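You operate a simulated robot arm through the tools that you are given. There is no shell and no other tool. Be economical: measure what you need, move in short steps, check, and stop when the job is done.

You run a simulated two-armed robot. Do the job below in one go: nothing can be reset, and whatever is moved stays where it is left.

TASK
Brush the red-ringed disc clean, gauge its hardness and sort it.
Fine: first lay it on the steel plate; under 58 Sh into the SOFT bin, else on the two-dot ring; brush and gauge put back. Set down upright: orange brush, blue gauge.
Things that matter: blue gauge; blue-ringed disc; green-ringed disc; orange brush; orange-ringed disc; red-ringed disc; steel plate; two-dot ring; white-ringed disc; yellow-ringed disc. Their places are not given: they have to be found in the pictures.

The check looks at the end state, three seconds after you hand in, the way a careful person would. Anything else that was tipped, shoved, dropped, spilled or broken makes it a failure.

THE ROBOT
Two 7-joint arms with fingered hands on one trunk that stands fixed in place. Base frame: the origin is at the foot of the trunk, x ahead of it, y to its left, z up; the work surface is at about z = 0.88. Readings come in m, rad, newtons and seconds.
The left shoulder is at [0.042, 0.163, 1.061], the right one opposite. Payload 4 kg a hand.
Tool frame (each hand has its own): the origin (TCP) lies between the finger pads and is the grasp point; the fingertips stand 0.036 m ahead of it; z points along the fingers, y is the line along which they close. The gripper opens to 0.124 m. The gripper's body begins 0.042 m behind the TCP. The gripper is a hand of 4 fingers: y runs from the thumb to the fingers, the wrist lies at [-0.015, -0.099, -0.189] in the tool frame, and closing takes about 1.5 s.
Orientation is told as [roll, pitch, yaw] about the base's x, y, z axes, in that order, counted from this pose: with the fingers straight down and the wrist toward the robot, the tool's x, y and z point along [0, 1, 0], [1, 0, 0] and [0, 0, -1] of the base frame.

THE INTERFACE
- The arms move only by the tool apply_moves. It takes "left_targets", "right_targets" or both (then of equal length, played together; a hand with none holds still); each is a list that holds one entry, the list of rows, each a list of 6 numbers: the shift along the base's x, y, z in m, then the turn, a rotation vector about the base's x, y, z in rad. In form: [[[x, y, z, rx, ry, rz], ...]]. A call has 1 to 12 rows; each row is the pose to reach, as a shift and turn from the pose commanded when the call began. "left_gripper" and "right_gripper" are, for a hand that has rows, the opening in per cent of the stroke, from 0 (shut) to 100 (fully open), set as the call begins (left out, the last holds). Rows are played at 5 a second. More than 0.05 m and 0.15 rad between two rows, or a gripper value outside its range, and nothing of the call is played. Where a pose cannot be reached the arm comes as near as it can. A force on the tool above 90 N (or 10 N above the force at the start of the call, whichever is more), or a blocked arm, ends the call early, and 0.2 s more pass. The fingers move at their own pace (about 0.045 m/s each) and stop on an object; they squeeze with about 31 N. The grip force told is the motor's: it shows also when the fingers shut on nothing. Time passes only in rows, and 0.2 s behind the last, so rows that repeat a pose let the fingers close. It gives the time, the measured TCP pose, the force on the tool (base axes), the opening and the grip force at its end, in the units of the frame above (readings bear some noise), with the torque about the TCP (base axes, N m) and any sound that the robot's microphone picked up, and new pictures: "show" is both (left out), scene, wrist or none (wrist: the cameras of the hands that moved).
- Cameras (640 x 400 px; columns grow to the right, rows downward): "scene" is now at [0.1445, -0.0441, 1.3135]; the picture's right is [-0.48, -0.87, 0.07], its down [-0.31, 0.09, -0.95] and it looks along [0.82, -0.48, -0.32] (base axes); focal length 353 px, centre (320, 200). "left" rides on the left gripper at [-0.075, -0.086, -0.123] in its tool frame; the picture's right is [-0.70, -0.34, 0.63], its down [0.64, -0.68, 0.35] and it looks along [0.32, 0.65, 0.69] (tool axes); focal length 275 px, centre (320, 200). "right" rides on the right gripper at [0.075, -0.086, -0.123] in its tool frame; the picture's right is [-0.70, 0.34, -0.63], its down [-0.64, -0.68, 0.35] and it looks along [-0.32, 0.65, 0.69] (tool axes); focal length 275 px, centre (320, 200).
- lift_body(by): slides the trunk up (or, below 0, down) by that many m; the arms and the scene camera ride with it, the base frame stays. It gives what a move gives, with no picture.
- finger_targets(index, middle, ring, thumb_bend, thumb_turn, hand): sets how far each is bent, from 0 (flat) to 1 (curled in); at 0.3 the hand is open as for a grip, at 0.7 the pads meet at the TCP. One left out holds its place. A second passes; each finger stops where it meets its share of the squeeze, and holds until it gets a number again. A gripper value or a shape takes the hand back. It gives what a move gives, with no picture; readings hold the bend of each and the force on the fingers (four entries, about 0 where the hand has none), thumb and palm. thumb_turn goes from beside the hand (0) to across from the fingers (1), as for a grip.
- preshape(shape, hand): the hand has 4 fingers and takes this shape, open, in about a second: jaw (thumb against the fingers, like two jaws); tri (thumb and two fingers); tip (a fingertip pinch); poke (one finger out to press); point (the index stretched); flat (the hand flat); cup (the hand cupped); fist (a fist). The gripper value then closes the fingers along that shape, each until it touches; the sizes above hold for jaw. It gives what a move gives, with no picture.
- aim_head(pan, tilt): turns the head with the scene camera to pan (to the left, within 1.501 rad either way) and tilt (down, from -0.506 to 1.204), counted from straight ahead of the robot. It gives what a move gives, and a new picture of the scene camera.
- probe_pixels(camera, pixels): there is no depth. For up to 12 entries [column, row, z] of the newest picture of that camera ("zoom" is the newest enlarged one), the place [x, y] in the base frame at which the ray of that pixel passes the height z, good to about 0.002 m. The clock stands still meanwhile.
- close_up(camera, box): a new picture of the part [left, top, right, bottom] of that camera's present view, enlarged. The clock stands still meanwhile.
- job_done(): hands the job in; it is judged then, once.

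Work in short steps. Measure before you move; look again where a grasp or a placing could have gone wrong, and mend it. You have 80 turns and 200 pictures in all, those below and enlarged ones among them. Open the grippers and draw the arms clear of the work before you hand the job in, unless the task says otherwise; then end with one line.

The tools are called after "Emit:" by a JSON object that holds its "name" and its "arguments". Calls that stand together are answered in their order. apply_moves: Moves the arms, as the interface text tells. Its arguments: {"type":"object","properties":{"left_targets":{"type":"array"},"left_gripper":{"type":"number"},"right_targets":{"type":"array"},"right_gripper":{"type":"number"},"show":{"type":"string","enum":["both","scene","wrist","none"]}},"required":[]} The other tools are called the same way: lift_body (by) slides the trunk up or down; preshape (shape, hand) gives the hand a shape; finger_targets (index, middle, ring, thumb_bend, thumb_turn, hand) moves the fingers one by one; aim_head (pan, tilt) turns the head that bears the scene camera; probe_pixels (camera, pixels) gives the place at which the rays of pixels pass given heights; close_up (camera, box) takes an enlarged picture of a part of a camera's view; job_done () hands the job in.

At the start:

```text
t: 0.0
left_tool_pos: [0.7345, -0.0055, 1.16]
left_ee_rot: [0.0, 0.0, 0.002]
left_ft_force: [-0.4, -0.5, -0.4]
left_moment: [0.02, -0.02, -0.03]
left_gripper_width: 0.1236
left_finger_force: 0.1
left_shape: jaw
left_bend: [0.3, 0.3, 0.3, 0.3, 0.98]
left_finger forces: [0.0, 0.0, 0.1, 0.1, 0.0, 0.0]
right_tool_pos: [0.567, -0.6634, 1.239]
right_ee_rot: [-0.001, 0.001, 0.002]
right_ft_force: [0.4, 0.4, 0.8]
right_moment: [-0.02, -0.02, -0.03]
right_gripper_width: 0.1236
right_finger_force: 0.0
right_shape: jaw
right_bend: [0.3, 0.3, 0.3, 0.3, 0.98]
right_finger forces: [0.0, 0.0, 0.0, 0.0, 0.0, 0.0]
trunk travel left (down, up): [-0.225, 0.253]
head pan, tilt: [-0.51, 0.19]
```

scene: 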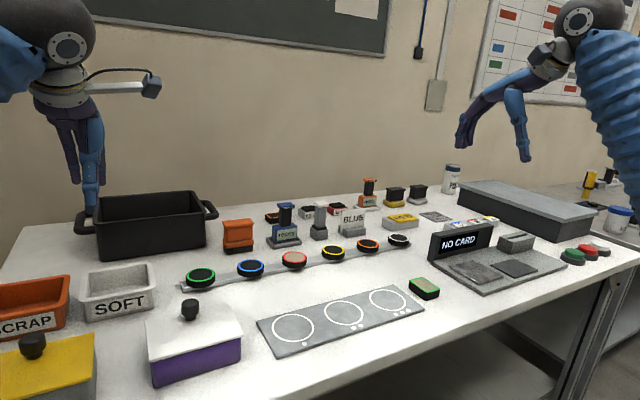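
right: 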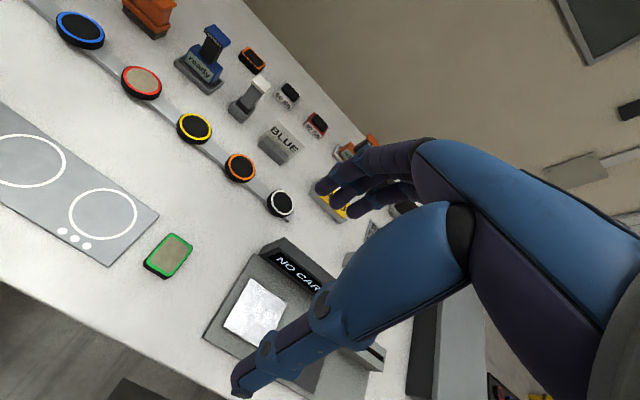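
left: 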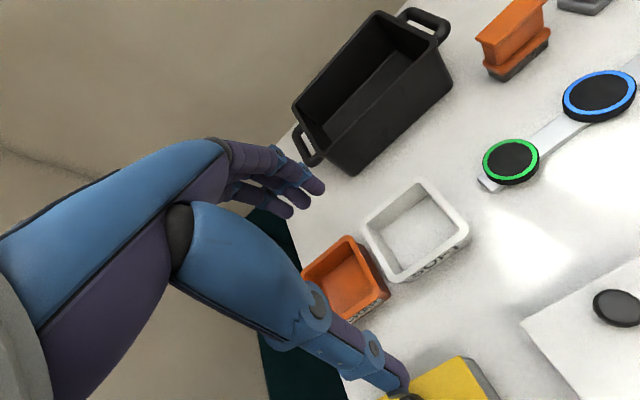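

The scene shows the row of discs (red at ~(294,260)), the orange brush (~(238,235)), the blue gauge (~(284,225)), the ring plate (~(343,318)) and other items. I zoom in to identify them.

Emit:
{"name": "close_up", "arguments": {"camera": "scene", "box": [180, 170, 440, 300]}}

Emit:
{"name": "close_up", "arguments": {"camera": "scene", "box": [240, 220, 600, 400]}}

Emit:
{"name": "close_up", "arguments": {"camera": "right", "box": [0, 0, 340, 280]}}

```text
2.46 times, centred on (310, 235) of scene
```

zoom: 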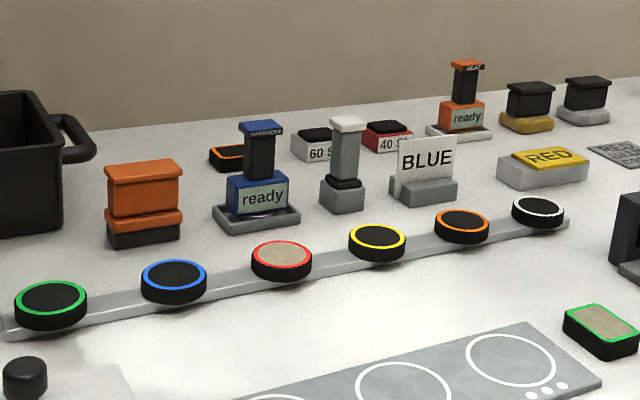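

```text
1.78 times, centred on (420, 310) of scene
```

zoom: 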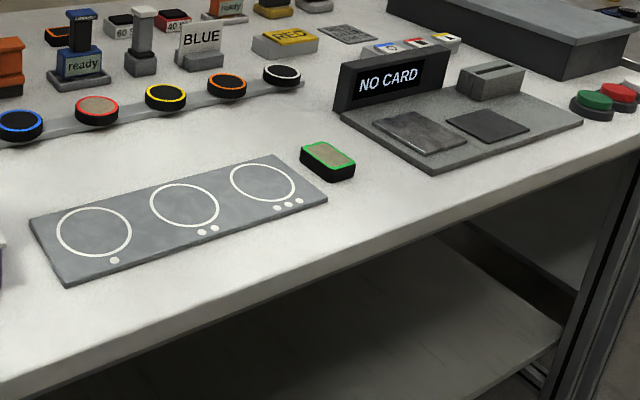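

```text
1.43 times, centred on (170, 140) of right
```

zoom: 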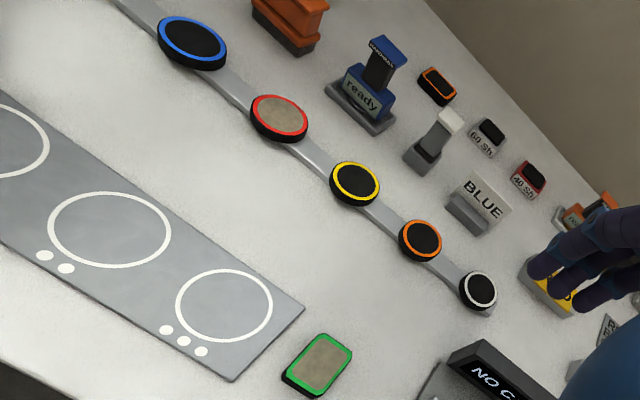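

I read positions of the key things from the scene picture and turn the head more to the right to see the station at (500,265) with its two squares.

Emit:
{"name": "probe_pixels", "arguments": {"camera": "scene", "pixels": [[294, 259, 0.91], [251, 267, 0.91], [333, 252, 0.91], [238, 250, 0.88], [284, 242, 0.88], [284, 205, 0.96], [344, 313, 0.885], [388, 300, 0.885], [470, 271, 0.89], [515, 268, 0.89], [118, 290, 0.93], [424, 290, 0.89]]}}

Emit:
{"name": "aim_head", "arguments": {"pan": -0.75, "tilt": 0.6}}

```text
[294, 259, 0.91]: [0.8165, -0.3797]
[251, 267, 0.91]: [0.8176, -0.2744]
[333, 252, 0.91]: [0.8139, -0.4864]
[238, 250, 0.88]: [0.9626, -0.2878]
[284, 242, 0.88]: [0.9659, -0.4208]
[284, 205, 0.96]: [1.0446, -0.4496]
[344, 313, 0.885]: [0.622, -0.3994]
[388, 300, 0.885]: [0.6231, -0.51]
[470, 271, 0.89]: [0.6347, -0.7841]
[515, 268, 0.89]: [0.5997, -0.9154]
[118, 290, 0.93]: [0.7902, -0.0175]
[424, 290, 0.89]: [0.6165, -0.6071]
```

```text
t: 0.9
left_tool_pos: [0.7354, -0.0052, 1.16]
left_ee_rot: [0.001, -0.001, 0.002]
left_ft_force: [-0.5, 0.4, 0.0]
left_moment: [0.02, 0.03, 0.02]
left_gripper_width: 0.1237
left_finger_force: 0.0
left_shape: jaw
left_bend: [0.3, 0.3, 0.3, 0.3, 0.98]
left_finger forces: [0.0, 0.0, 0.1, 0.0, 0.0, 0.0]
right_tool_pos: [0.5676, -0.6622, 1.2385]
right_ee_rot: [0.0, 0.0, 0.002]
right_ft_force: [0.7, -0.6, -0.1]
right_moment: [-0.03, 0.0, -0.01]
right_gripper_width: 0.1238
right_finger_force: 0.1
right_shape: jaw
right_bend: [0.3, 0.3, 0.3, 0.3, 0.98]
right_finger forces: [0.1, 0.1, 0.0, 0.0, 0.0, 0.0]
trunk travel left (down, up): [-0.225, 0.253]
head pan, tilt: [-0.75, 0.6]
```

scene: 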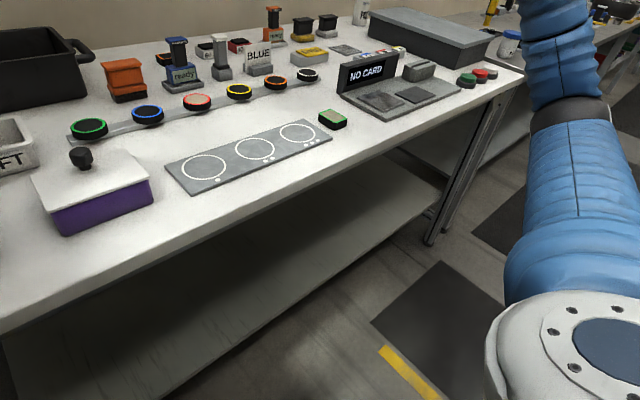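

The station is at (400,95); I enlarge it and the discs.

Emit:
{"name": "close_up", "arguments": {"camera": "scene", "box": [310, 30, 510, 155]}}

Emit:
{"name": "close_up", "arguments": {"camera": "scene", "box": [90, 5, 350, 165]}}

```text
3.20 times, centred on (410, 92) of scene
```

zoom: 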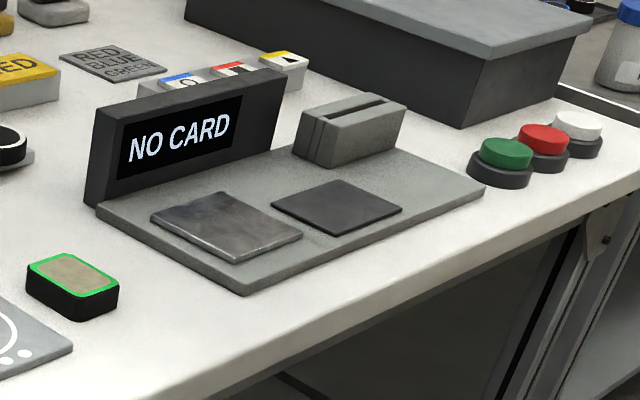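

```text
2.46 times, centred on (220, 85) of scene
```

zoom: 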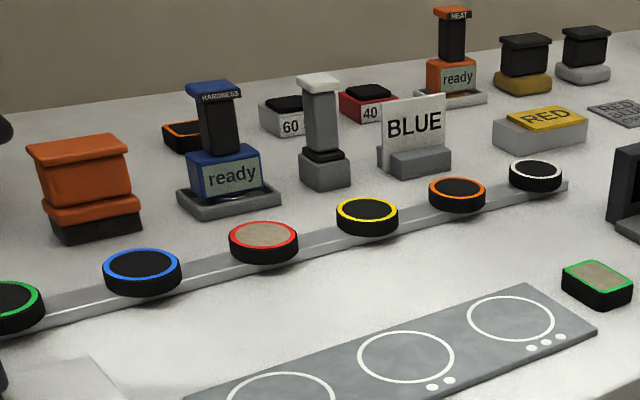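

The silver square at the left of the station is the steel plate. I measure station corners, ring and disc places in this picture.

Emit:
{"name": "probe_pixels", "arguments": {"camera": "scene", "pixels": [[356.9, 97.3, 0.9], [380.3, 88.9, 0.9], [404.4, 103.6, 0.9], [384.4, 111.4, 0.9], [386, 121, 0.895], [461.6, 88.3, 0.895], [340.3, 93.6, 0.895], [254.6, 148.8, 0.885], [196.8, 100, 0.91], [184, 89, 0.88], [339.7, 63.9, 0.96], [394, 50.8, 0.96]]}}

Emit:
{"name": "aim_head", "arguments": {"pan": -0.3, "tilt": 0.5}}

```text
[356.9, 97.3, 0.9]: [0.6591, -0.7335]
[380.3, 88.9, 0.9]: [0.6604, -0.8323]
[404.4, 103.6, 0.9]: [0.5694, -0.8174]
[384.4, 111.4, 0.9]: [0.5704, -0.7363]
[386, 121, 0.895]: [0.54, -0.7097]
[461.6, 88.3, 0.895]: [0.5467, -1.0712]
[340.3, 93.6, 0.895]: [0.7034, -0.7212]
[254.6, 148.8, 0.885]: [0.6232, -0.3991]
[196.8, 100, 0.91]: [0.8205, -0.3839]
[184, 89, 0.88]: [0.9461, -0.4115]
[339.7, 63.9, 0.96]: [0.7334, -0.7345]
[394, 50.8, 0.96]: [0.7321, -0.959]
```

```text
t: 1.8
left_tool_pos: [0.7364, -0.0055, 1.1601]
left_ee_rot: [-0.002, 0.0, -0.001]
left_ft_force: [0.1, 1.1, -0.7]
left_moment: [-0.01, -0.02, -0.02]
left_gripper_width: 0.1237
left_finger_force: 0.1
left_shape: jaw
left_bend: [0.3, 0.3, 0.3, 0.3, 0.98]
left_finger forces: [0.1, 0.1, 0.0, 0.0, 0.0, 0.1]
right_tool_pos: [0.5678, -0.6623, 1.2404]
right_ee_rot: [0.001, -0.001, -0.001]
right_ft_force: [-0.8, 0.7, 0.0]
right_moment: [0.0, 0.0, 0.0]
right_gripper_width: 0.1235
right_finger_force: 0.1
right_shape: jaw
right_bend: [0.3, 0.3, 0.3, 0.3, 0.98]
right_finger forces: [0.0, 0.1, 0.0, 0.1, 0.0, 0.0]
trunk travel left (down, up): [-0.225, 0.253]
head pan, tilt: [-0.3, 0.499]
```

scene: 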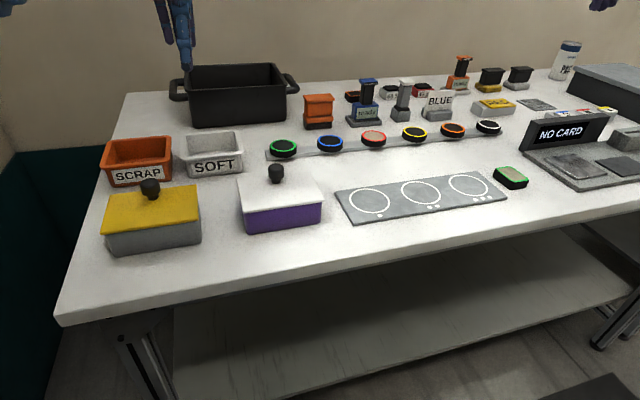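

SOFT bin at (212,153), two-dot ring middle of the plate. I enlarge gauge/brush in both cameras to triangulate them.

Emit:
{"name": "close_up", "arguments": {"camera": "scene", "box": [260, 60, 460, 185]}}

Emit:
{"name": "close_up", "arguments": {"camera": "right", "box": [80, 0, 300, 137]}}

Emit:
{"name": "close_up", "arguments": {"camera": "scene", "box": [90, 110, 330, 260]}}

```text
3.20 times, centred on (360, 122) of scene
```

zoom: 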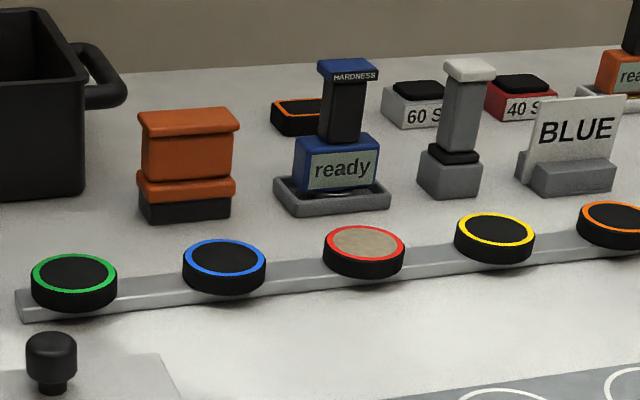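

```text
2.91 times, centred on (190, 68) of right
```

zoom: 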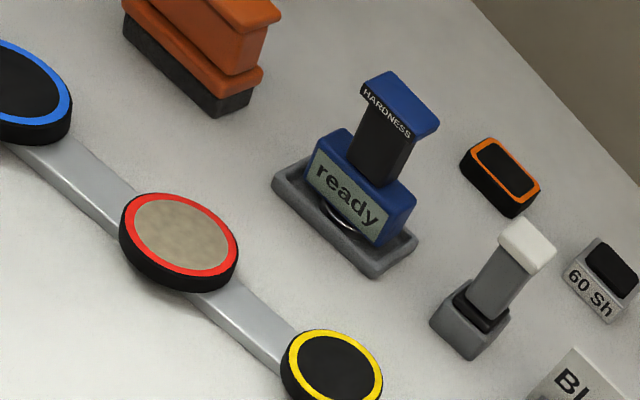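

```text
2.67 times, centred on (210, 185) of scene
```

zoom: 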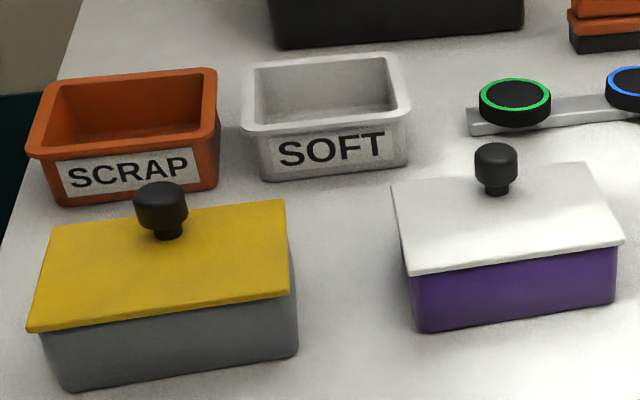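

I probe the gauge tray corners and cap at several heights, from both cameras.

Emit:
{"name": "probe_pixels", "arguments": {"camera": "right", "pixels": [[173.5, 61.1, 0.885], [206.2, 94.5, 0.885], [223.3, 81.7, 0.885], [184.8, 53.2, 0.885], [216.8, 33.6, 0.98], [216.8, 33.6, 1.0], [216.8, 33.6, 1.02], [159.4, 83.0, 0.91], [155, 108, 0.88]]}}

Emit:
{"name": "probe_pixels", "arguments": {"camera": "scene", "pixels": [[350.6, 126.4, 0.885], [381.9, 124.2, 0.885], [368.4, 79.8, 0.98], [368.4, 79.8, 1.0], [368.4, 79.8, 1.02], [373.8, 137.3, 0.91], [306.6, 129.5, 0.88], [332, 127.6, 0.88], [302, 94, 0.98], [302, 94, 0.96], [334.7, 94.5, 0.98], [334.7, 94.5, 0.96]]}}

Emit:
{"name": "probe_pixels", "arguments": {"camera": "zoom", "pixels": [[250, 115, 0.93], [410, 105, 0.93], [385, 55, 0.93], [245, 65, 0.93], [270, 182, 0.88], [405, 165, 0.88], [320, 110, 0.885]]}}

```text
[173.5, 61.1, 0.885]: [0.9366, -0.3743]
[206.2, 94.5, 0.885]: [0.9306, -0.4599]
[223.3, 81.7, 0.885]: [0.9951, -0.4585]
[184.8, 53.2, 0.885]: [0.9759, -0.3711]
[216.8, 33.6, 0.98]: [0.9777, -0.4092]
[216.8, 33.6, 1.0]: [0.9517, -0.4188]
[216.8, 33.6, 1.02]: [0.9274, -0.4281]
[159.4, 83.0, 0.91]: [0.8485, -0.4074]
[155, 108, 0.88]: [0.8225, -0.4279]
```

```text
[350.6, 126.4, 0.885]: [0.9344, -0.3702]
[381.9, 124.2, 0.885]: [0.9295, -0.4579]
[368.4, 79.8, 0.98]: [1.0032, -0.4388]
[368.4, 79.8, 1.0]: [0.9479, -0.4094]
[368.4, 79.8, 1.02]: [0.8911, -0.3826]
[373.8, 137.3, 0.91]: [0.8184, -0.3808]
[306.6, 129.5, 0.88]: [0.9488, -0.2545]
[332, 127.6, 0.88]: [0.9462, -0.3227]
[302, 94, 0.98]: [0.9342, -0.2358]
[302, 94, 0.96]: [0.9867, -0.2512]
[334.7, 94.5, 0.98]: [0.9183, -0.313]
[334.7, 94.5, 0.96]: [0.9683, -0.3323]
```

```text
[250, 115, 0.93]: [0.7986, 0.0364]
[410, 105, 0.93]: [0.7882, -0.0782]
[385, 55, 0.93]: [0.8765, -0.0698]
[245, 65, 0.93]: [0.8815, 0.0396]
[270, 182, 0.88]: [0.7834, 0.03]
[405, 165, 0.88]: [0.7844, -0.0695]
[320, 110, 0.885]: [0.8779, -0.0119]
```

The gauge cap is at about (0.953,-0.415,1.0), tray centre (0.961,-0.415), brush about (0.968,-0.288), disc (0.8185,-0.381), SOFT bin (0.835,-0.018). I move the right hand above the red disc.

Emit:
{"name": "apply_moves", "arguments": {"right_targets": [[[0.028, 0.031, -0.012, 0, 0, 0], [0.056, 0.063, -0.024, 0, 0, 0], [0.084, 0.094, -0.036, 0, 0, 0], [0.112, 0.125, -0.048, 0, 0, 0], [0.14, 0.157, -0.06, 0, 0, 0], [0.168, 0.188, -0.072, 0, 0, 0], [0.196, 0.219, -0.084, 0, 0, 0], [0.224, 0.25, -0.096, 0, 0, 0], [0.2515, 0.282, -0.12, 0, 0, 0], [0.2515, 0.282, -0.14, 0, 0, 0]]], "right_gripper": 100}}

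```text
t: 4.0
left_tool_pos: [0.7349, -0.006, 1.1589]
left_ee_rot: [-0.001, -0.001, 0.001]
left_ft_force: [0.2, -0.2, -0.4]
left_moment: [0.0, -0.02, 0.0]
left_gripper_width: 0.1234
left_finger_force: 0.0
left_shape: jaw
left_bend: [0.3, 0.3, 0.3, 0.3, 0.98]
left_finger forces: [0.1, 0.1, 0.0, 0.0, 0.1, 0.0]
right_tool_pos: [0.8188, -0.3832, 1.0982]
right_ee_rot: [0.002, 0.0, -0.001]
right_ft_force: [0.7, -0.9, -0.6]
right_moment: [0.01, 0.01, -0.01]
right_gripper_width: 0.1237
right_finger_force: 0.1
right_shape: jaw
right_bend: [0.3, 0.3, 0.3, 0.3, 0.98]
right_finger forces: [0.1, 0.0, 0.0, 0.0, 0.0, 0.1]
trunk travel left (down, up): [-0.225, 0.253]
head pan, tilt: [-0.3, 0.499]
```

scene: 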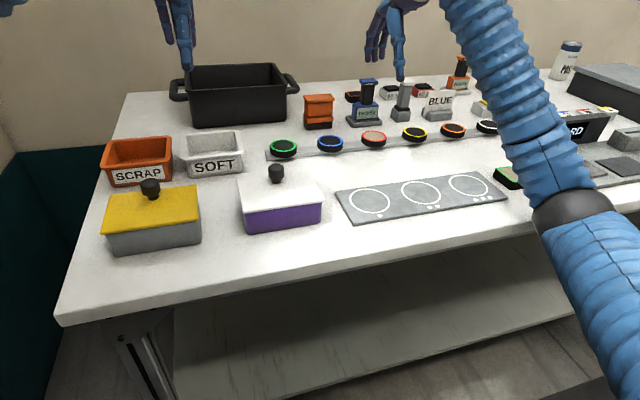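
right: 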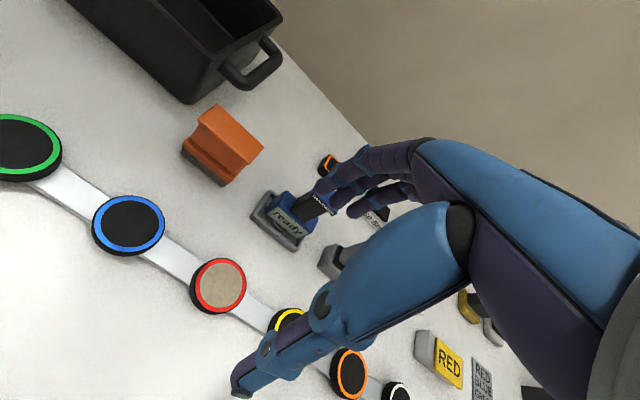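

The wrist camera shows the red disc at (219,284); I verify its place and the brush's from here.

Emit:
{"name": "probe_pixels", "arguments": {"camera": "right", "pixels": [[219, 284, 0.91], [219, 284, 0.905], [129, 223, 0.91], [231, 131, 0.97], [181, 151, 0.88], [228, 186, 0.88], [300, 209, 0.99]]}}

Emit:
{"name": "close_up", "arguments": {"camera": "right", "box": [150, 80, 350, 330]}}

```text
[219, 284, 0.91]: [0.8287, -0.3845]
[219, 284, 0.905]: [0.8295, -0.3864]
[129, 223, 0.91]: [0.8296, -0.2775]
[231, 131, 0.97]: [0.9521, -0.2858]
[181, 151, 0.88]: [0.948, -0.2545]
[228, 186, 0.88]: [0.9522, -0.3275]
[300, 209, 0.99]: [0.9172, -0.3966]
```

```text
1.60 times, centred on (250, 205) of right
```

zoom: 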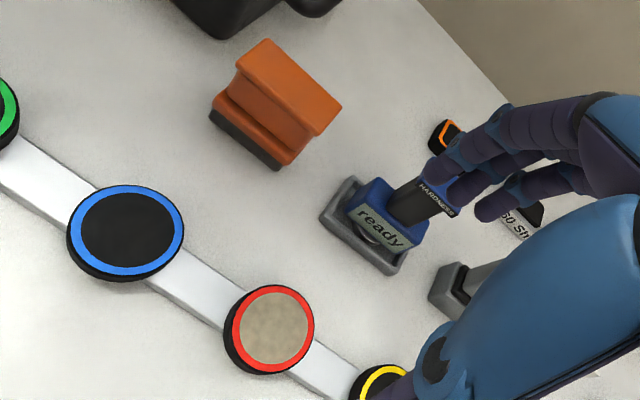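

Both cameras agree on the disc centre at about (0.831,-0.387), top z≈0.9025. I correct, narrow the hand to 80 %, and go partly down for a check.

Emit:
{"name": "apply_moves", "arguments": {"right_targets": [[[0.0122, -0.004, -0.04, 0, 0, 0], [0.0122, -0.004, -0.08, 0, 0, 0], [0.0122, -0.004, -0.12, 0, 0, 0], [0.0122, -0.004, -0.12, 0, 0, 0]]], "right_gripper": 80}}

```text
t: 5.0
left_tool_pos: [0.7271, 0.0008, 1.1679]
left_ee_rot: [-0.007, -0.008, 0.001]
left_ft_force: [-0.2, -0.5, -0.1]
left_moment: [0.02, -0.03, -0.02]
left_gripper_width: 0.1236
left_finger_force: 0.0
left_shape: jaw
left_bend: [0.3, 0.3, 0.3, 0.3, 0.98]
left_finger forces: [0.1, 0.1, 0.0, 0.0, 0.1, 0.0]
right_tool_pos: [0.8236, -0.3814, 0.9955]
right_ee_rot: [-0.005, -0.015, -0.002]
right_ft_force: [0.3, -0.5, 0.4]
right_moment: [0.02, -0.01, -0.02]
right_gripper_width: 0.0994
right_finger_force: 0.0
right_shape: jaw
right_bend: [0.32, 0.35, 0.34, 0.0, 0.98]
right_finger forces: [0.0, 0.1, 0.0, 0.1, 0.0, 0.1]
trunk travel left (down, up): [-0.225, 0.253]
head pan, tilt: [-0.3, 0.499]
```

scene: 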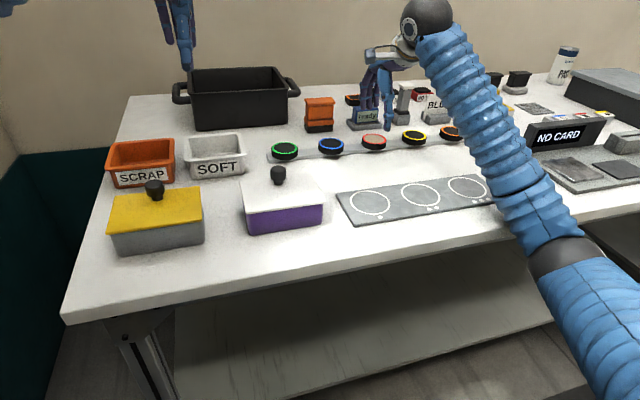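
right: 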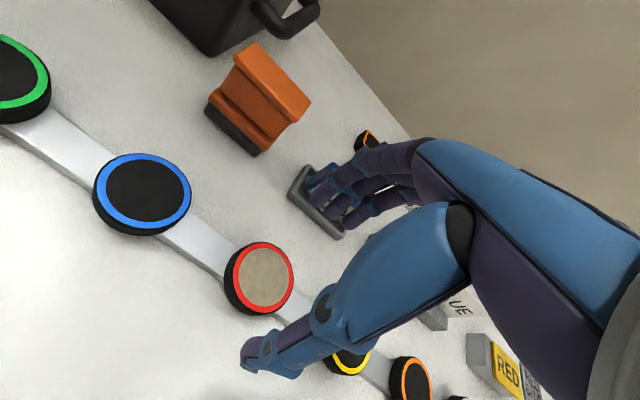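

Readings show that the trunk has given way slightly (left hand read 8 mm off too), so the right elbow probably presses on the table edge. I go back up and raise the trunk so the elbow clears.

Emit:
{"name": "apply_moves", "arguments": {"right_targets": [[[0, 0, 0.04, 0, 0, 0], [0, 0, 0.08, 0, 0, 0], [0, 0, 0.12, 0, 0, 0], [0, 0, 0.12, 0, 0, 0]]], "show": "scene"}}

Emit:
{"name": "lift_body", "arguments": {"by": 0.12}}

```text
t: 6.2
left_tool_pos: [0.721, 0.0086, 1.1747]
left_ee_rot: [-0.006, -0.017, 0.012]
left_ft_force: [0.0, 0.9, -0.9]
left_moment: [0.0, 0.0, 0.02]
left_gripper_width: 0.1239
left_finger_force: 0.1
left_shape: jaw
left_bend: [0.3, 0.3, 0.3, 0.3, 0.98]
left_finger forces: [0.1, 0.0, 0.0, 0.0, 0.0, 0.0]
right_tool_pos: [0.8192, -0.3772, 1.1264]
right_ee_rot: [-0.007, -0.024, -0.002]
right_ft_force: [0.0, -0.3, 0.3]
right_moment: [0.02, 0.01, -0.01]
right_gripper_width: 0.0997
right_finger_force: 0.2
right_shape: jaw
right_bend: [0.32, 0.35, 0.34, 0.0, 0.98]
right_finger forces: [0.1, 0.1, 0.0, 0.0, 0.0, 0.0]
trunk travel left (down, up): [-0.225, 0.253]
head pan, tilt: [-0.3, 0.499]
stopped in row 4 (right hand): the arm was blocked; the commanded pose is now the measured one
```

scene: 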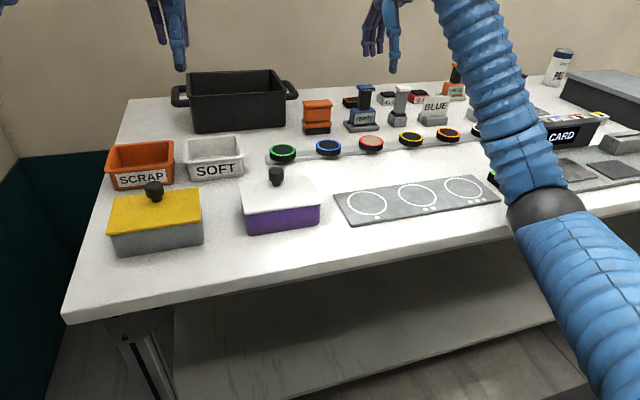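

```text
t: 7.7
left_tool_pos: [0.7376, 0.0019, 1.2772]
left_ee_rot: [0.0, 0.004, 0.011]
left_ft_force: [-0.7, 0.0, -0.8]
left_moment: [0.02, 0.02, 0.02]
left_gripper_width: 0.1236
left_finger_force: 0.1
left_shape: jaw
left_bend: [0.3, 0.3, 0.3, 0.3, 0.98]
left_finger forces: [0.0, 0.0, 0.1, 0.1, 0.1, 0.0]
right_tool_pos: [0.8354, -0.3769, 1.2238]
right_ee_rot: [0.001, -0.004, 0.006]
right_ft_force: [0.6, -0.4, -0.5]
right_moment: [-0.02, 0.01, 0.01]
right_gripper_width: 0.0993
right_finger_force: 0.2
right_shape: jaw
right_bend: [0.32, 0.35, 0.34, 0.0, 0.98]
right_finger forces: [0.0, 0.0, 0.0, 0.1, 0.0, 0.1]
trunk travel left (down, up): [-0.345, 0.133]
head pan, tilt: [-0.3, 0.499]
```

Trunk readings recovered nearly. I check the scene again, to see where the right elbow is and whether anything shifted.

Emit:
{"name": "aim_head", "arguments": {"pan": -0.45, "tilt": 0.6}}

Emit:
{"name": "close_up", "arguments": {"camera": "right", "box": [0, 0, 640, 400]}}

```text
t: 8.4
left_tool_pos: [0.7369, 0.0007, 1.2791]
left_ee_rot: [0.0, 0.0, 0.01]
left_ft_force: [0.0, 0.4, -0.5]
left_moment: [0.01, 0.0, -0.01]
left_gripper_width: 0.1235
left_finger_force: 0.0
left_shape: jaw
left_bend: [0.3, 0.3, 0.3, 0.3, 0.98]
left_finger forces: [0.0, 0.0, 0.0, 0.0, 0.1, 0.0]
right_tool_pos: [0.8345, -0.3789, 1.2264]
right_ee_rot: [0.0, -0.007, 0.007]
right_ft_force: [0.2, 0.2, 0.3]
right_moment: [0.01, -0.03, 0.01]
right_gripper_width: 0.0993
right_finger_force: 0.1
right_shape: jaw
right_bend: [0.32, 0.35, 0.34, 0.0, 0.98]
right_finger forces: [0.0, 0.0, 0.0, 0.0, 0.0, 0.0]
trunk travel left (down, up): [-0.345, 0.133]
head pan, tilt: [-0.45, 0.6]
```

scene: 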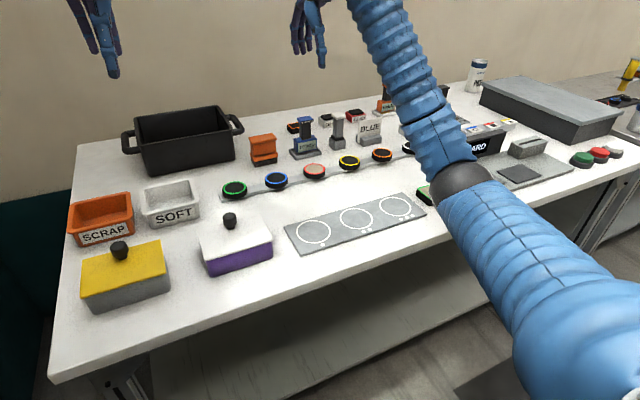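

```text
1.00 times, centred on (320, 200) of right (not enlarged: the box is as wide or as high as the picture)
```

zoom: 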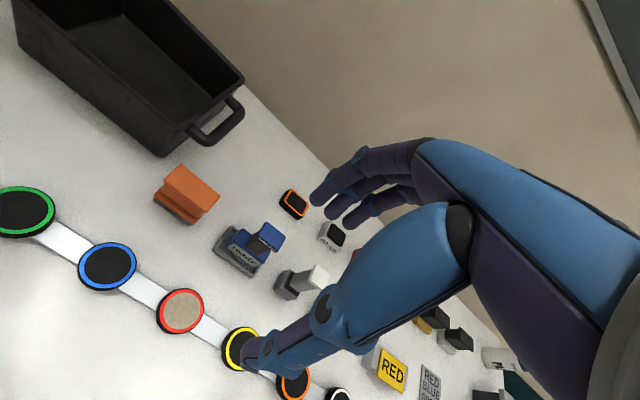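

Nothing looks tipped. I re-measure disc, ring, plate and brush from this higher view.

Emit:
{"name": "probe_pixels", "arguments": {"camera": "zoom", "pixels": [[180.5, 311, 0.9025], [107, 266, 0.9025], [240, 348, 0.9025]]}}

Emit:
{"name": "probe_pixels", "arguments": {"camera": "scene", "pixels": [[314.5, 170, 0.9025], [276, 179.5, 0.9025], [349.5, 162, 0.9025], [361, 218, 0.885], [520, 173, 0.895]]}}

```text
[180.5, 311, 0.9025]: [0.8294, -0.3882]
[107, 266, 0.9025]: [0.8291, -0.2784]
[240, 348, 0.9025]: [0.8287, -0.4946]
```

```text
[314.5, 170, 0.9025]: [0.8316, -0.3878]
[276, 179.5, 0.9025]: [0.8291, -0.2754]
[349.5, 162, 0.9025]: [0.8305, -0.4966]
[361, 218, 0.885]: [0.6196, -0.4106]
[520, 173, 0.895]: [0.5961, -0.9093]
```

Disc is still at (0.830,-0.388), unmoved. I descend partly again and watch the left-hand reading for flexing.

Emit:
{"name": "apply_moves", "arguments": {"right_targets": [[[-0.002, -0.004, -0.03, 0, 0, 0], [-0.0045, -0.009, -0.06, 0, 0, 0], [-0.0045, -0.009, -0.1, 0, 0, 0], [-0.0045, -0.009, -0.14, 0, 0, 0], [-0.0045, -0.009, -0.14, 0, 0, 0]]]}}

```text
t: 9.6
left_tool_pos: [0.7353, 0.0015, 1.2809]
left_ee_rot: [0.001, -0.001, 0.01]
left_ft_force: [-0.3, 0.4, -0.1]
left_moment: [-0.01, 0.0, 0.0]
left_gripper_width: 0.1237
left_finger_force: 0.1
left_shape: jaw
left_bend: [0.3, 0.3, 0.3, 0.3, 0.98]
left_finger forces: [0.0, 0.1, 0.0, 0.0, 0.0, 0.0]
right_tool_pos: [0.8316, -0.3892, 1.0835]
right_ee_rot: [0.0, -0.007, 0.004]
right_ft_force: [-0.8, 0.5, -0.7]
right_moment: [-0.02, 0.0, 0.0]
right_gripper_width: 0.0995
right_finger_force: 0.0
right_shape: jaw
right_bend: [0.32, 0.35, 0.34, 0.0, 0.98]
right_finger forces: [0.1, 0.0, 0.0, 0.1, 0.0, 0.0]
trunk travel left (down, up): [-0.345, 0.133]
head pan, tilt: [-0.45, 0.6]
```

scene: 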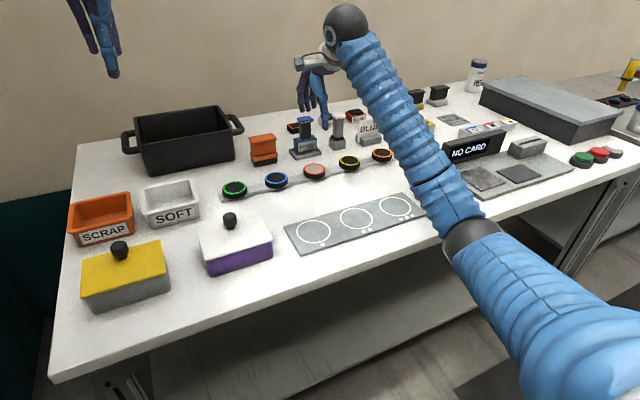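
right: 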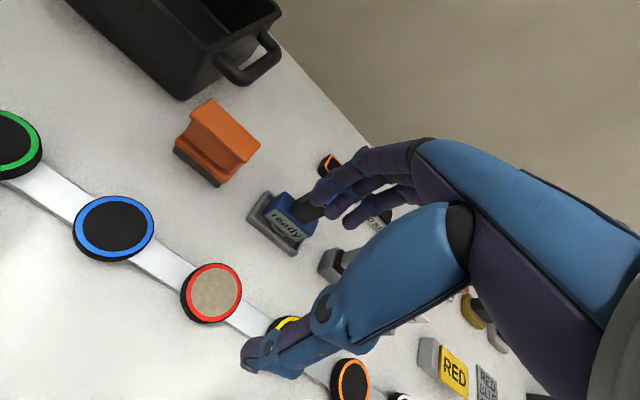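

No flexing now. I go on down toward z≈0.96, then look.

Emit:
{"name": "apply_moves", "arguments": {"right_targets": [[[-0.0005, 0.001, -0.04, 0, 0, 0], [-0.001, 0.001, -0.08, 0, 0, 0], [-0.001, 0.001, -0.11, 0, 0, 0], [-0.001, 0.001, -0.125, 0, 0, 0], [-0.001, 0.001, -0.125, 0, 0, 0]]]}}

```text
t: 10.8
left_tool_pos: [0.7357, 0.001, 1.2793]
left_ee_rot: [-0.001, 0.001, 0.01]
left_ft_force: [-0.1, 0.1, 0.2]
left_moment: [-0.01, 0.02, 0.01]
left_gripper_width: 0.1237
left_finger_force: 0.1
left_shape: jaw
left_bend: [0.3, 0.3, 0.3, 0.3, 0.98]
left_finger forces: [0.0, 0.1, 0.0, 0.0, 0.1, 0.1]
right_tool_pos: [0.829, -0.384, 0.9593]
right_ee_rot: [0.0, -0.007, 0.005]
right_ft_force: [-0.2, 0.6, -0.7]
right_moment: [0.05, 0.02, -0.04]
right_gripper_width: 0.0996
right_finger_force: 0.0
right_shape: jaw
right_bend: [0.32, 0.35, 0.34, 0.0, 0.98]
right_finger forces: [0.0, 0.0, 0.1, 0.1, 0.0, 0.0]
trunk travel left (down, up): [-0.345, 0.133]
head pan, tilt: [-0.45, 0.6]
```

scene: 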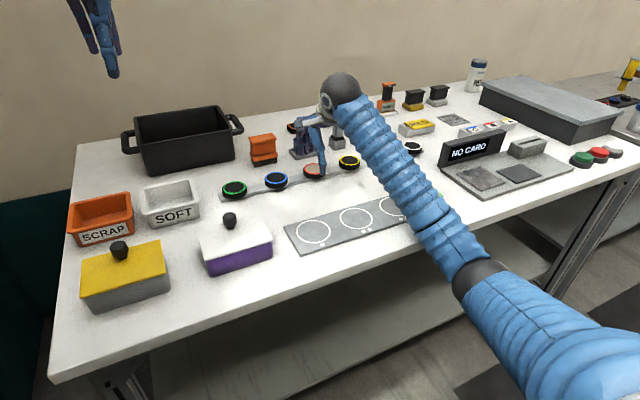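
right: 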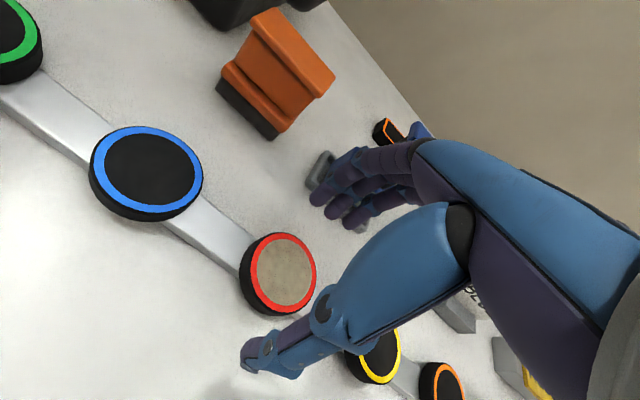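

I enlarge the scene around the hand to see finger clearance to the disc and gauge.

Emit:
{"name": "close_up", "arguments": {"camera": "scene", "box": [250, 90, 390, 200]}}

Emit:
{"name": "close_up", "arguments": {"camera": "right", "box": [200, 100, 460, 400]}}

```text
3.64 times, centred on (320, 145) of scene
```

zoom: 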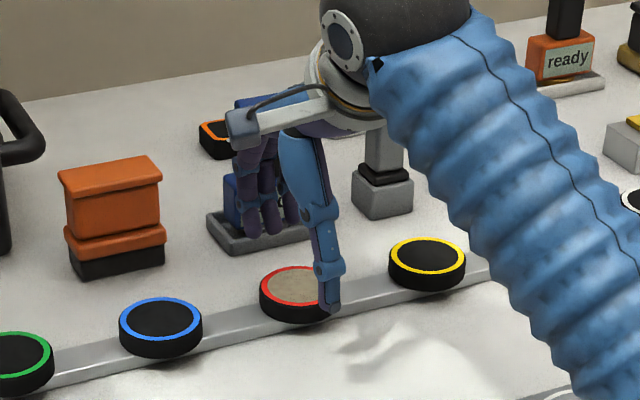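

```text
1.33 times, centred on (330, 250) of right
```

zoom: 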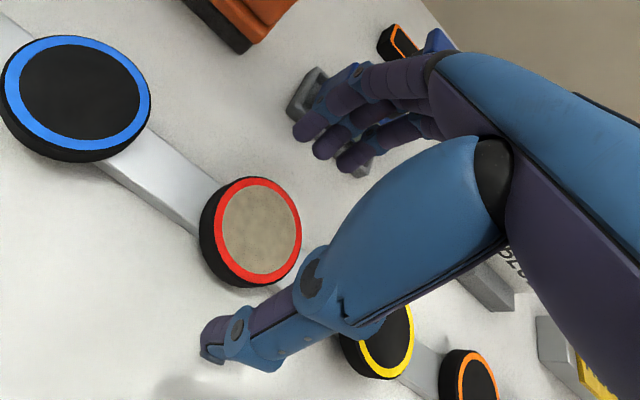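

I measure thumb tip and fingertips.

Emit:
{"name": "probe_pixels", "arguments": {"camera": "scene", "pixels": [[322.7, 173.8, 0.923], [295.6, 150.0, 0.923], [301.2, 153.5, 0.923], [308, 151, 0.923], [314, 169.5, 0.9025]]}}

Emit:
{"name": "probe_pixels", "arguments": {"camera": "right", "pixels": [[248, 355, 0.923], [313, 198, 0.923], [331, 212, 0.923], [351, 222, 0.923], [284, 273, 0.9025]]}}

```text
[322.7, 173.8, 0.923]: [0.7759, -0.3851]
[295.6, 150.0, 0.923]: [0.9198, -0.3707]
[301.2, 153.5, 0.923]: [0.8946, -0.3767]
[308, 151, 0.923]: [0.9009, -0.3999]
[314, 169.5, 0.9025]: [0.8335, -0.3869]
```

```text
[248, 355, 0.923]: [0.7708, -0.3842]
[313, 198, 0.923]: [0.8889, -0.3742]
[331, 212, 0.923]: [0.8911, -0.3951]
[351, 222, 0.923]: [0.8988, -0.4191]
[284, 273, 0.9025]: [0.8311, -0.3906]
```

Thumb (0.774,-0.385) and fingers (0.89) straddle the disc. I go down to fingertip height ≈0.888, then close.

Emit:
{"name": "apply_moves", "arguments": {"right_targets": [[[0.001, -0.004, -0.015, 0, 0, 0], [0.001, -0.004, -0.03, 0, 0, 0], [0.001, -0.004, -0.037, 0, 0, 0]]], "show": "none"}}

Emit:
{"name": "apply_moves", "arguments": {"right_targets": [[[0, 0, 0, 0, 0, 0], [0, 0, 0, 0, 0, 0], [0, 0, 0, 0, 0, 0], [0, 0, 0, 0, 0, 0], [0, 0, 0, 0, 0, 0], [0, 0, 0, 0, 0, 0], [0, 0, 0, 0, 0, 0]]], "right_gripper": 0}}

```text
t: 11.6
left_tool_pos: [0.7362, 0.0011, 1.2794]
left_ee_rot: [0.001, 0.002, 0.011]
left_ft_force: [-0.5, -0.7, -0.4]
left_moment: [-0.02, 0.01, 0.03]
left_gripper_width: 0.1236
left_finger_force: 0.0
left_shape: jaw
left_bend: [0.3, 0.3, 0.3, 0.3, 0.98]
left_finger forces: [0.1, 0.0, 0.0, 0.0, 0.0, 0.0]
right_tool_pos: [0.829, -0.3896, 0.9238]
right_ee_rot: [-0.001, -0.006, 0.007]
right_ft_force: [-0.6, 0.1, 0.0]
right_moment: [0.01, -0.01, 0.0]
right_gripper_width: 0.0993
right_finger_force: 0.1
right_shape: jaw
right_bend: [0.32, 0.35, 0.34, 0.0, 0.98]
right_finger forces: [0.0, 0.1, 0.1, 0.0, 0.0, 0.1]
trunk travel left (down, up): [-0.345, 0.133]
head pan, tilt: [-0.45, 0.6]
```

```text
t: 13.2
left_tool_pos: [0.7362, 0.0004, 1.2793]
left_ee_rot: [0.0, 0.0, 0.011]
left_ft_force: [-0.5, -0.3, -0.9]
left_moment: [0.04, 0.03, 0.02]
left_gripper_width: 0.124
left_finger_force: 0.1
left_shape: jaw
left_bend: [0.3, 0.3, 0.3, 0.3, 0.98]
left_finger forces: [0.0, 0.0, 0.0, 0.0, 0.0, 0.1]
right_tool_pos: [0.8298, -0.39, 0.9252]
right_ee_rot: [-0.001, -0.007, 0.006]
right_ft_force: [-2.9, 0.2, 4.3]
right_moment: [0.03, 0.03, 0.0]
right_gripper_width: 0.0636
right_finger_force: 31.3
right_shape: jaw
right_bend: [0.42, 0.45, 0.49, 0.55, 1.0]
right_finger forces: [18.0, 10.4, 0.4, 0.0, 31.5, 0.1]
trunk travel left (down, up): [-0.345, 0.133]
head pan, tilt: [-0.45, 0.6]
```

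scene: 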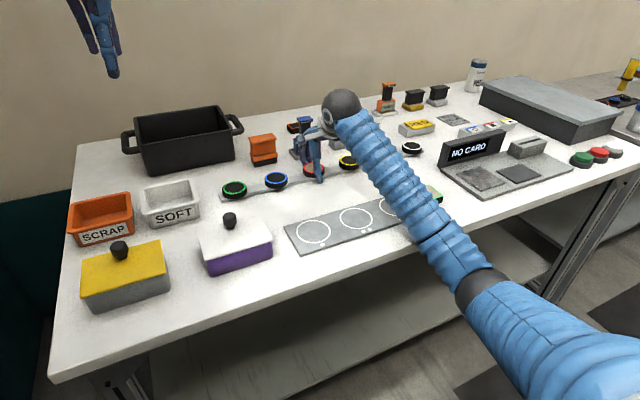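
right: 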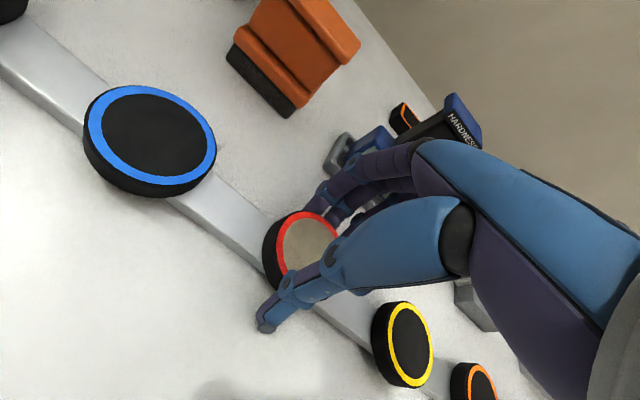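

The disc is gripped (opening 0.0636, 31 N). I lift it 0.08 and look.

Emit:
{"name": "apply_moves", "arguments": {"right_targets": [[[0, 0, 0.02, 0, 0, 0], [0, 0, 0.05, 0, 0, 0], [-0.01, -0.01, 0.09, 0, 0, 0], [-0.01, -0.01, 0.09, 0, 0, 0]]]}}

Emit:
{"name": "close_up", "arguments": {"camera": "right", "box": [200, 120, 460, 400]}}

Emit:
{"name": "close_up", "arguments": {"camera": "scene", "box": [250, 80, 390, 190]}}

```text
t: 14.2
left_tool_pos: [0.7365, 0.0014, 1.2779]
left_ee_rot: [0.001, 0.004, 0.009]
left_ft_force: [0.5, -0.2, -0.1]
left_moment: [0.02, 0.02, 0.02]
left_gripper_width: 0.1239
left_finger_force: 0.0
left_shape: jaw
left_bend: [0.3, 0.3, 0.3, 0.3, 0.98]
left_finger forces: [0.0, 0.1, 0.0, 0.1, 0.0, 0.0]
right_tool_pos: [0.8201, -0.4007, 1.0116]
right_ee_rot: [0.0, -0.006, 0.006]
right_ft_force: [-0.5, -0.4, 0.2]
right_moment: [0.01, 0.04, 0.0]
right_gripper_width: 0.0634
right_finger_force: 30.5
right_shape: jaw
right_bend: [0.42, 0.45, 0.49, 0.55, 1.0]
right_finger forces: [18.1, 10.6, 2.2, 0.0, 30.6, 0.1]
trunk travel left (down, up): [-0.345, 0.133]
head pan, tilt: [-0.45, 0.6]
```

scene: 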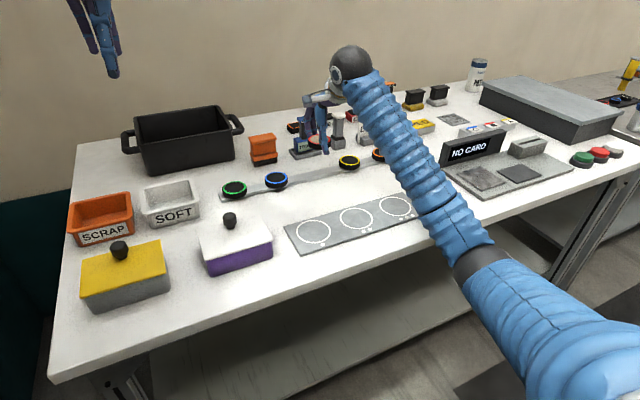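
right: 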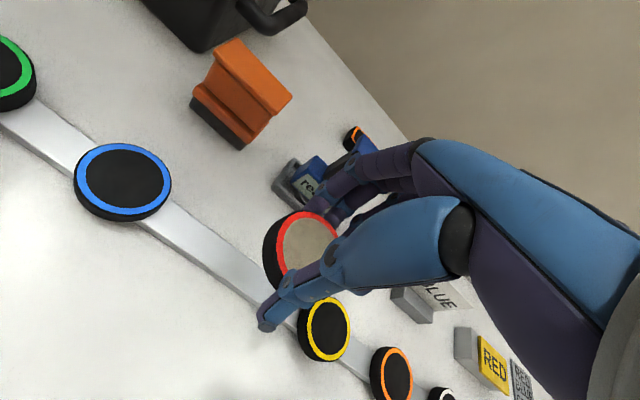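

```text
1.43 times, centred on (330, 260) of right
```

zoom: 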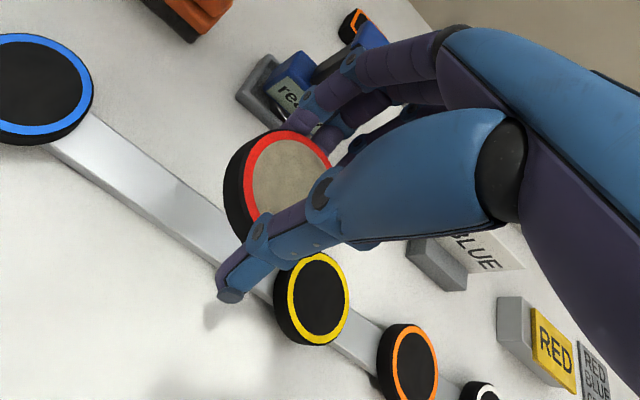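

```text
3.64 times, centred on (320, 135) of scene
```

zoom: 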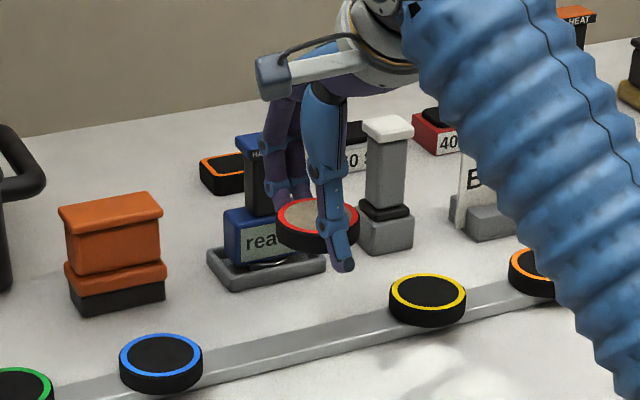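

Held level. Now I enlarge the station to measure the steel plate in this view.

Emit:
{"name": "close_up", "arguments": {"camera": "scene", "box": [425, 120, 585, 220]}}

```text
4.00 times, centred on (505, 170) of scene
```

zoom: 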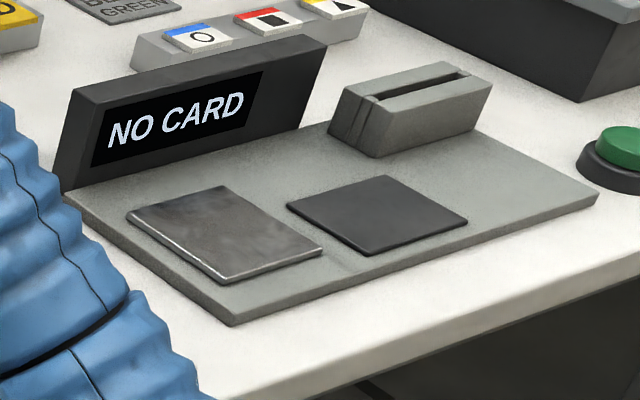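

I probe plate corners at two heights and base-plate corners at table height.

Emit:
{"name": "probe_pixels", "arguments": {"camera": "zoom", "pixels": [[128, 214, 0.895], [222, 187, 0.895], [322, 249, 0.895], [220, 277, 0.895], [234, 326, 0.88], [233, 316, 0.887], [128, 214, 0.9], [322, 249, 0.9], [90, 187, 0.89]]}}

```text
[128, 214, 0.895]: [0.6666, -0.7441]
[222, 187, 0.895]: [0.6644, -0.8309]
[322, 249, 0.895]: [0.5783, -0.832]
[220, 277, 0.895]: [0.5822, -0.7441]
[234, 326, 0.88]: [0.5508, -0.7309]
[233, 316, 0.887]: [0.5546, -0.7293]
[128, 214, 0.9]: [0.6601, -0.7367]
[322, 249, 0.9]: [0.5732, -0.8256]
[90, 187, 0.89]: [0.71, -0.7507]
```

Plate centre ≈(0.621,-0.786). I carry the disc there at z≈1.05.

Emit:
{"name": "apply_moves", "arguments": {"right_targets": [[[0, 0, 0.04, 0, 0, 0], [-0.02, -0.0385, 0.04, 0, 0, 0], [-0.04, -0.077, 0.04, 0, 0, 0], [-0.06, -0.1155, 0.04, 0, 0, 0], [-0.08, -0.154, 0.04, 0, 0, 0], [-0.1, -0.1925, 0.04, 0, 0, 0], [-0.12, -0.231, 0.04, 0, 0, 0], [-0.14, -0.2695, 0.04, 0, 0, 0], [-0.16, -0.308, 0.04, 0, 0, 0], [-0.18, -0.3465, 0.04, 0, 0, 0], [-0.199, -0.385, 0.04, 0, 0, 0], [-0.199, -0.385, 0.04, 0, 0, 0]]]}}

```text
t: 16.8
left_tool_pos: [0.7358, 0.0015, 1.279]
left_ee_rot: [-0.001, 0.002, 0.011]
left_ft_force: [0.0, -0.5, 0.8]
left_moment: [-0.01, 0.02, 0.0]
left_gripper_width: 0.1239
left_finger_force: 0.1
left_shape: jaw
left_bend: [0.3, 0.3, 0.3, 0.3, 0.98]
left_finger forces: [0.1, 0.1, 0.0, 0.1, 0.0, 0.1]
right_tool_pos: [0.624, -0.7857, 1.0553]
right_ee_rot: [0.0, -0.007, 0.005]
right_ft_force: [-0.2, -0.1, -0.2]
right_moment: [0.0, -0.02, 0.03]
right_gripper_width: 0.0631
right_finger_force: 31.2
right_shape: jaw
right_bend: [0.42, 0.45, 0.49, 0.55, 1.0]
right_finger forces: [17.2, 10.7, 2.6, 0.0, 30.1, 0.0]
trunk travel left (down, up): [-0.345, 0.133]
head pan, tilt: [-0.45, 0.6]
```

scene: 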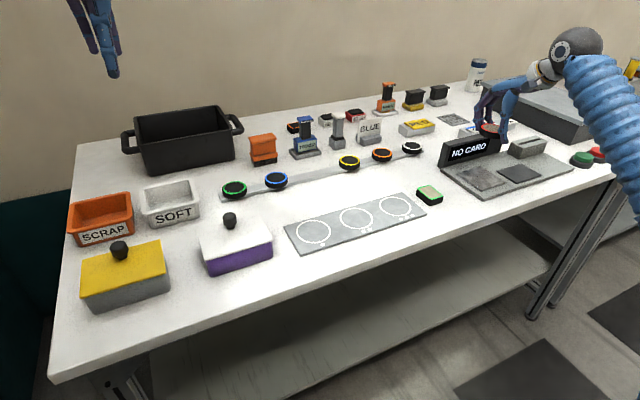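
right: 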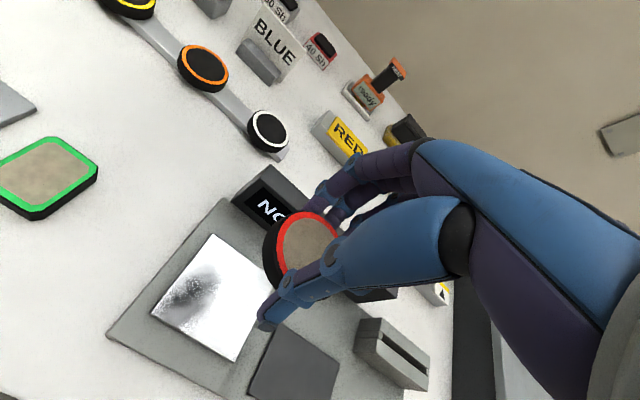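

The disc hangs beside/above the plate; I check plate corners and the display in this wrist picture.

Emit:
{"name": "probe_pixels", "arguments": {"camera": "right", "pixels": [[212, 234, 0.895], [151, 315, 0.895], [235, 361, 0.895], [262, 166, 0.95], [262, 166, 0.96], [233, 203, 0.89], [319, 198, 0.96]]}}

Emit:
{"name": "close_up", "arguments": {"camera": "right", "box": [100, 120, 440, 400]}}

Emit:
{"name": "close_up", "arguments": {"camera": "scene", "box": [425, 80, 585, 220]}}

```text
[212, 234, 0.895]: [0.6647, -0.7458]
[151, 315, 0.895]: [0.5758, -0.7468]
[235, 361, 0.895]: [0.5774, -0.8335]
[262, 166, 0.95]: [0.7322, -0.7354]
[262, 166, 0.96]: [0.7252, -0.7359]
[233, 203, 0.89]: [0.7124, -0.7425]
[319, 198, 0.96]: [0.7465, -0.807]
```

```text
1.43 times, centred on (270, 260) of right
```

zoom: 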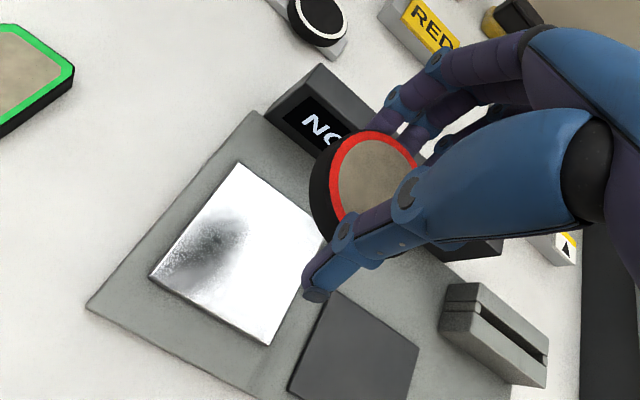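

```text
2.86 times, centred on (505, 150) of scene
```

zoom: 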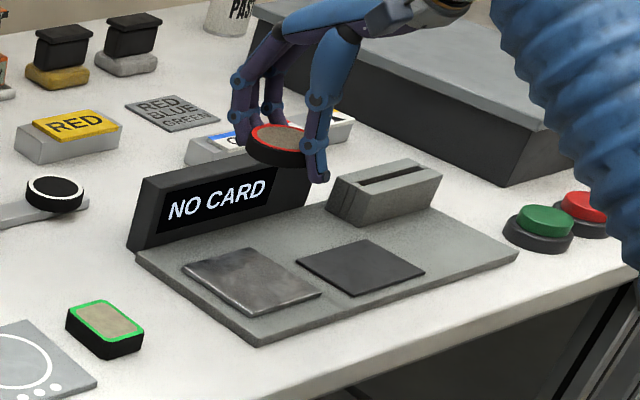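

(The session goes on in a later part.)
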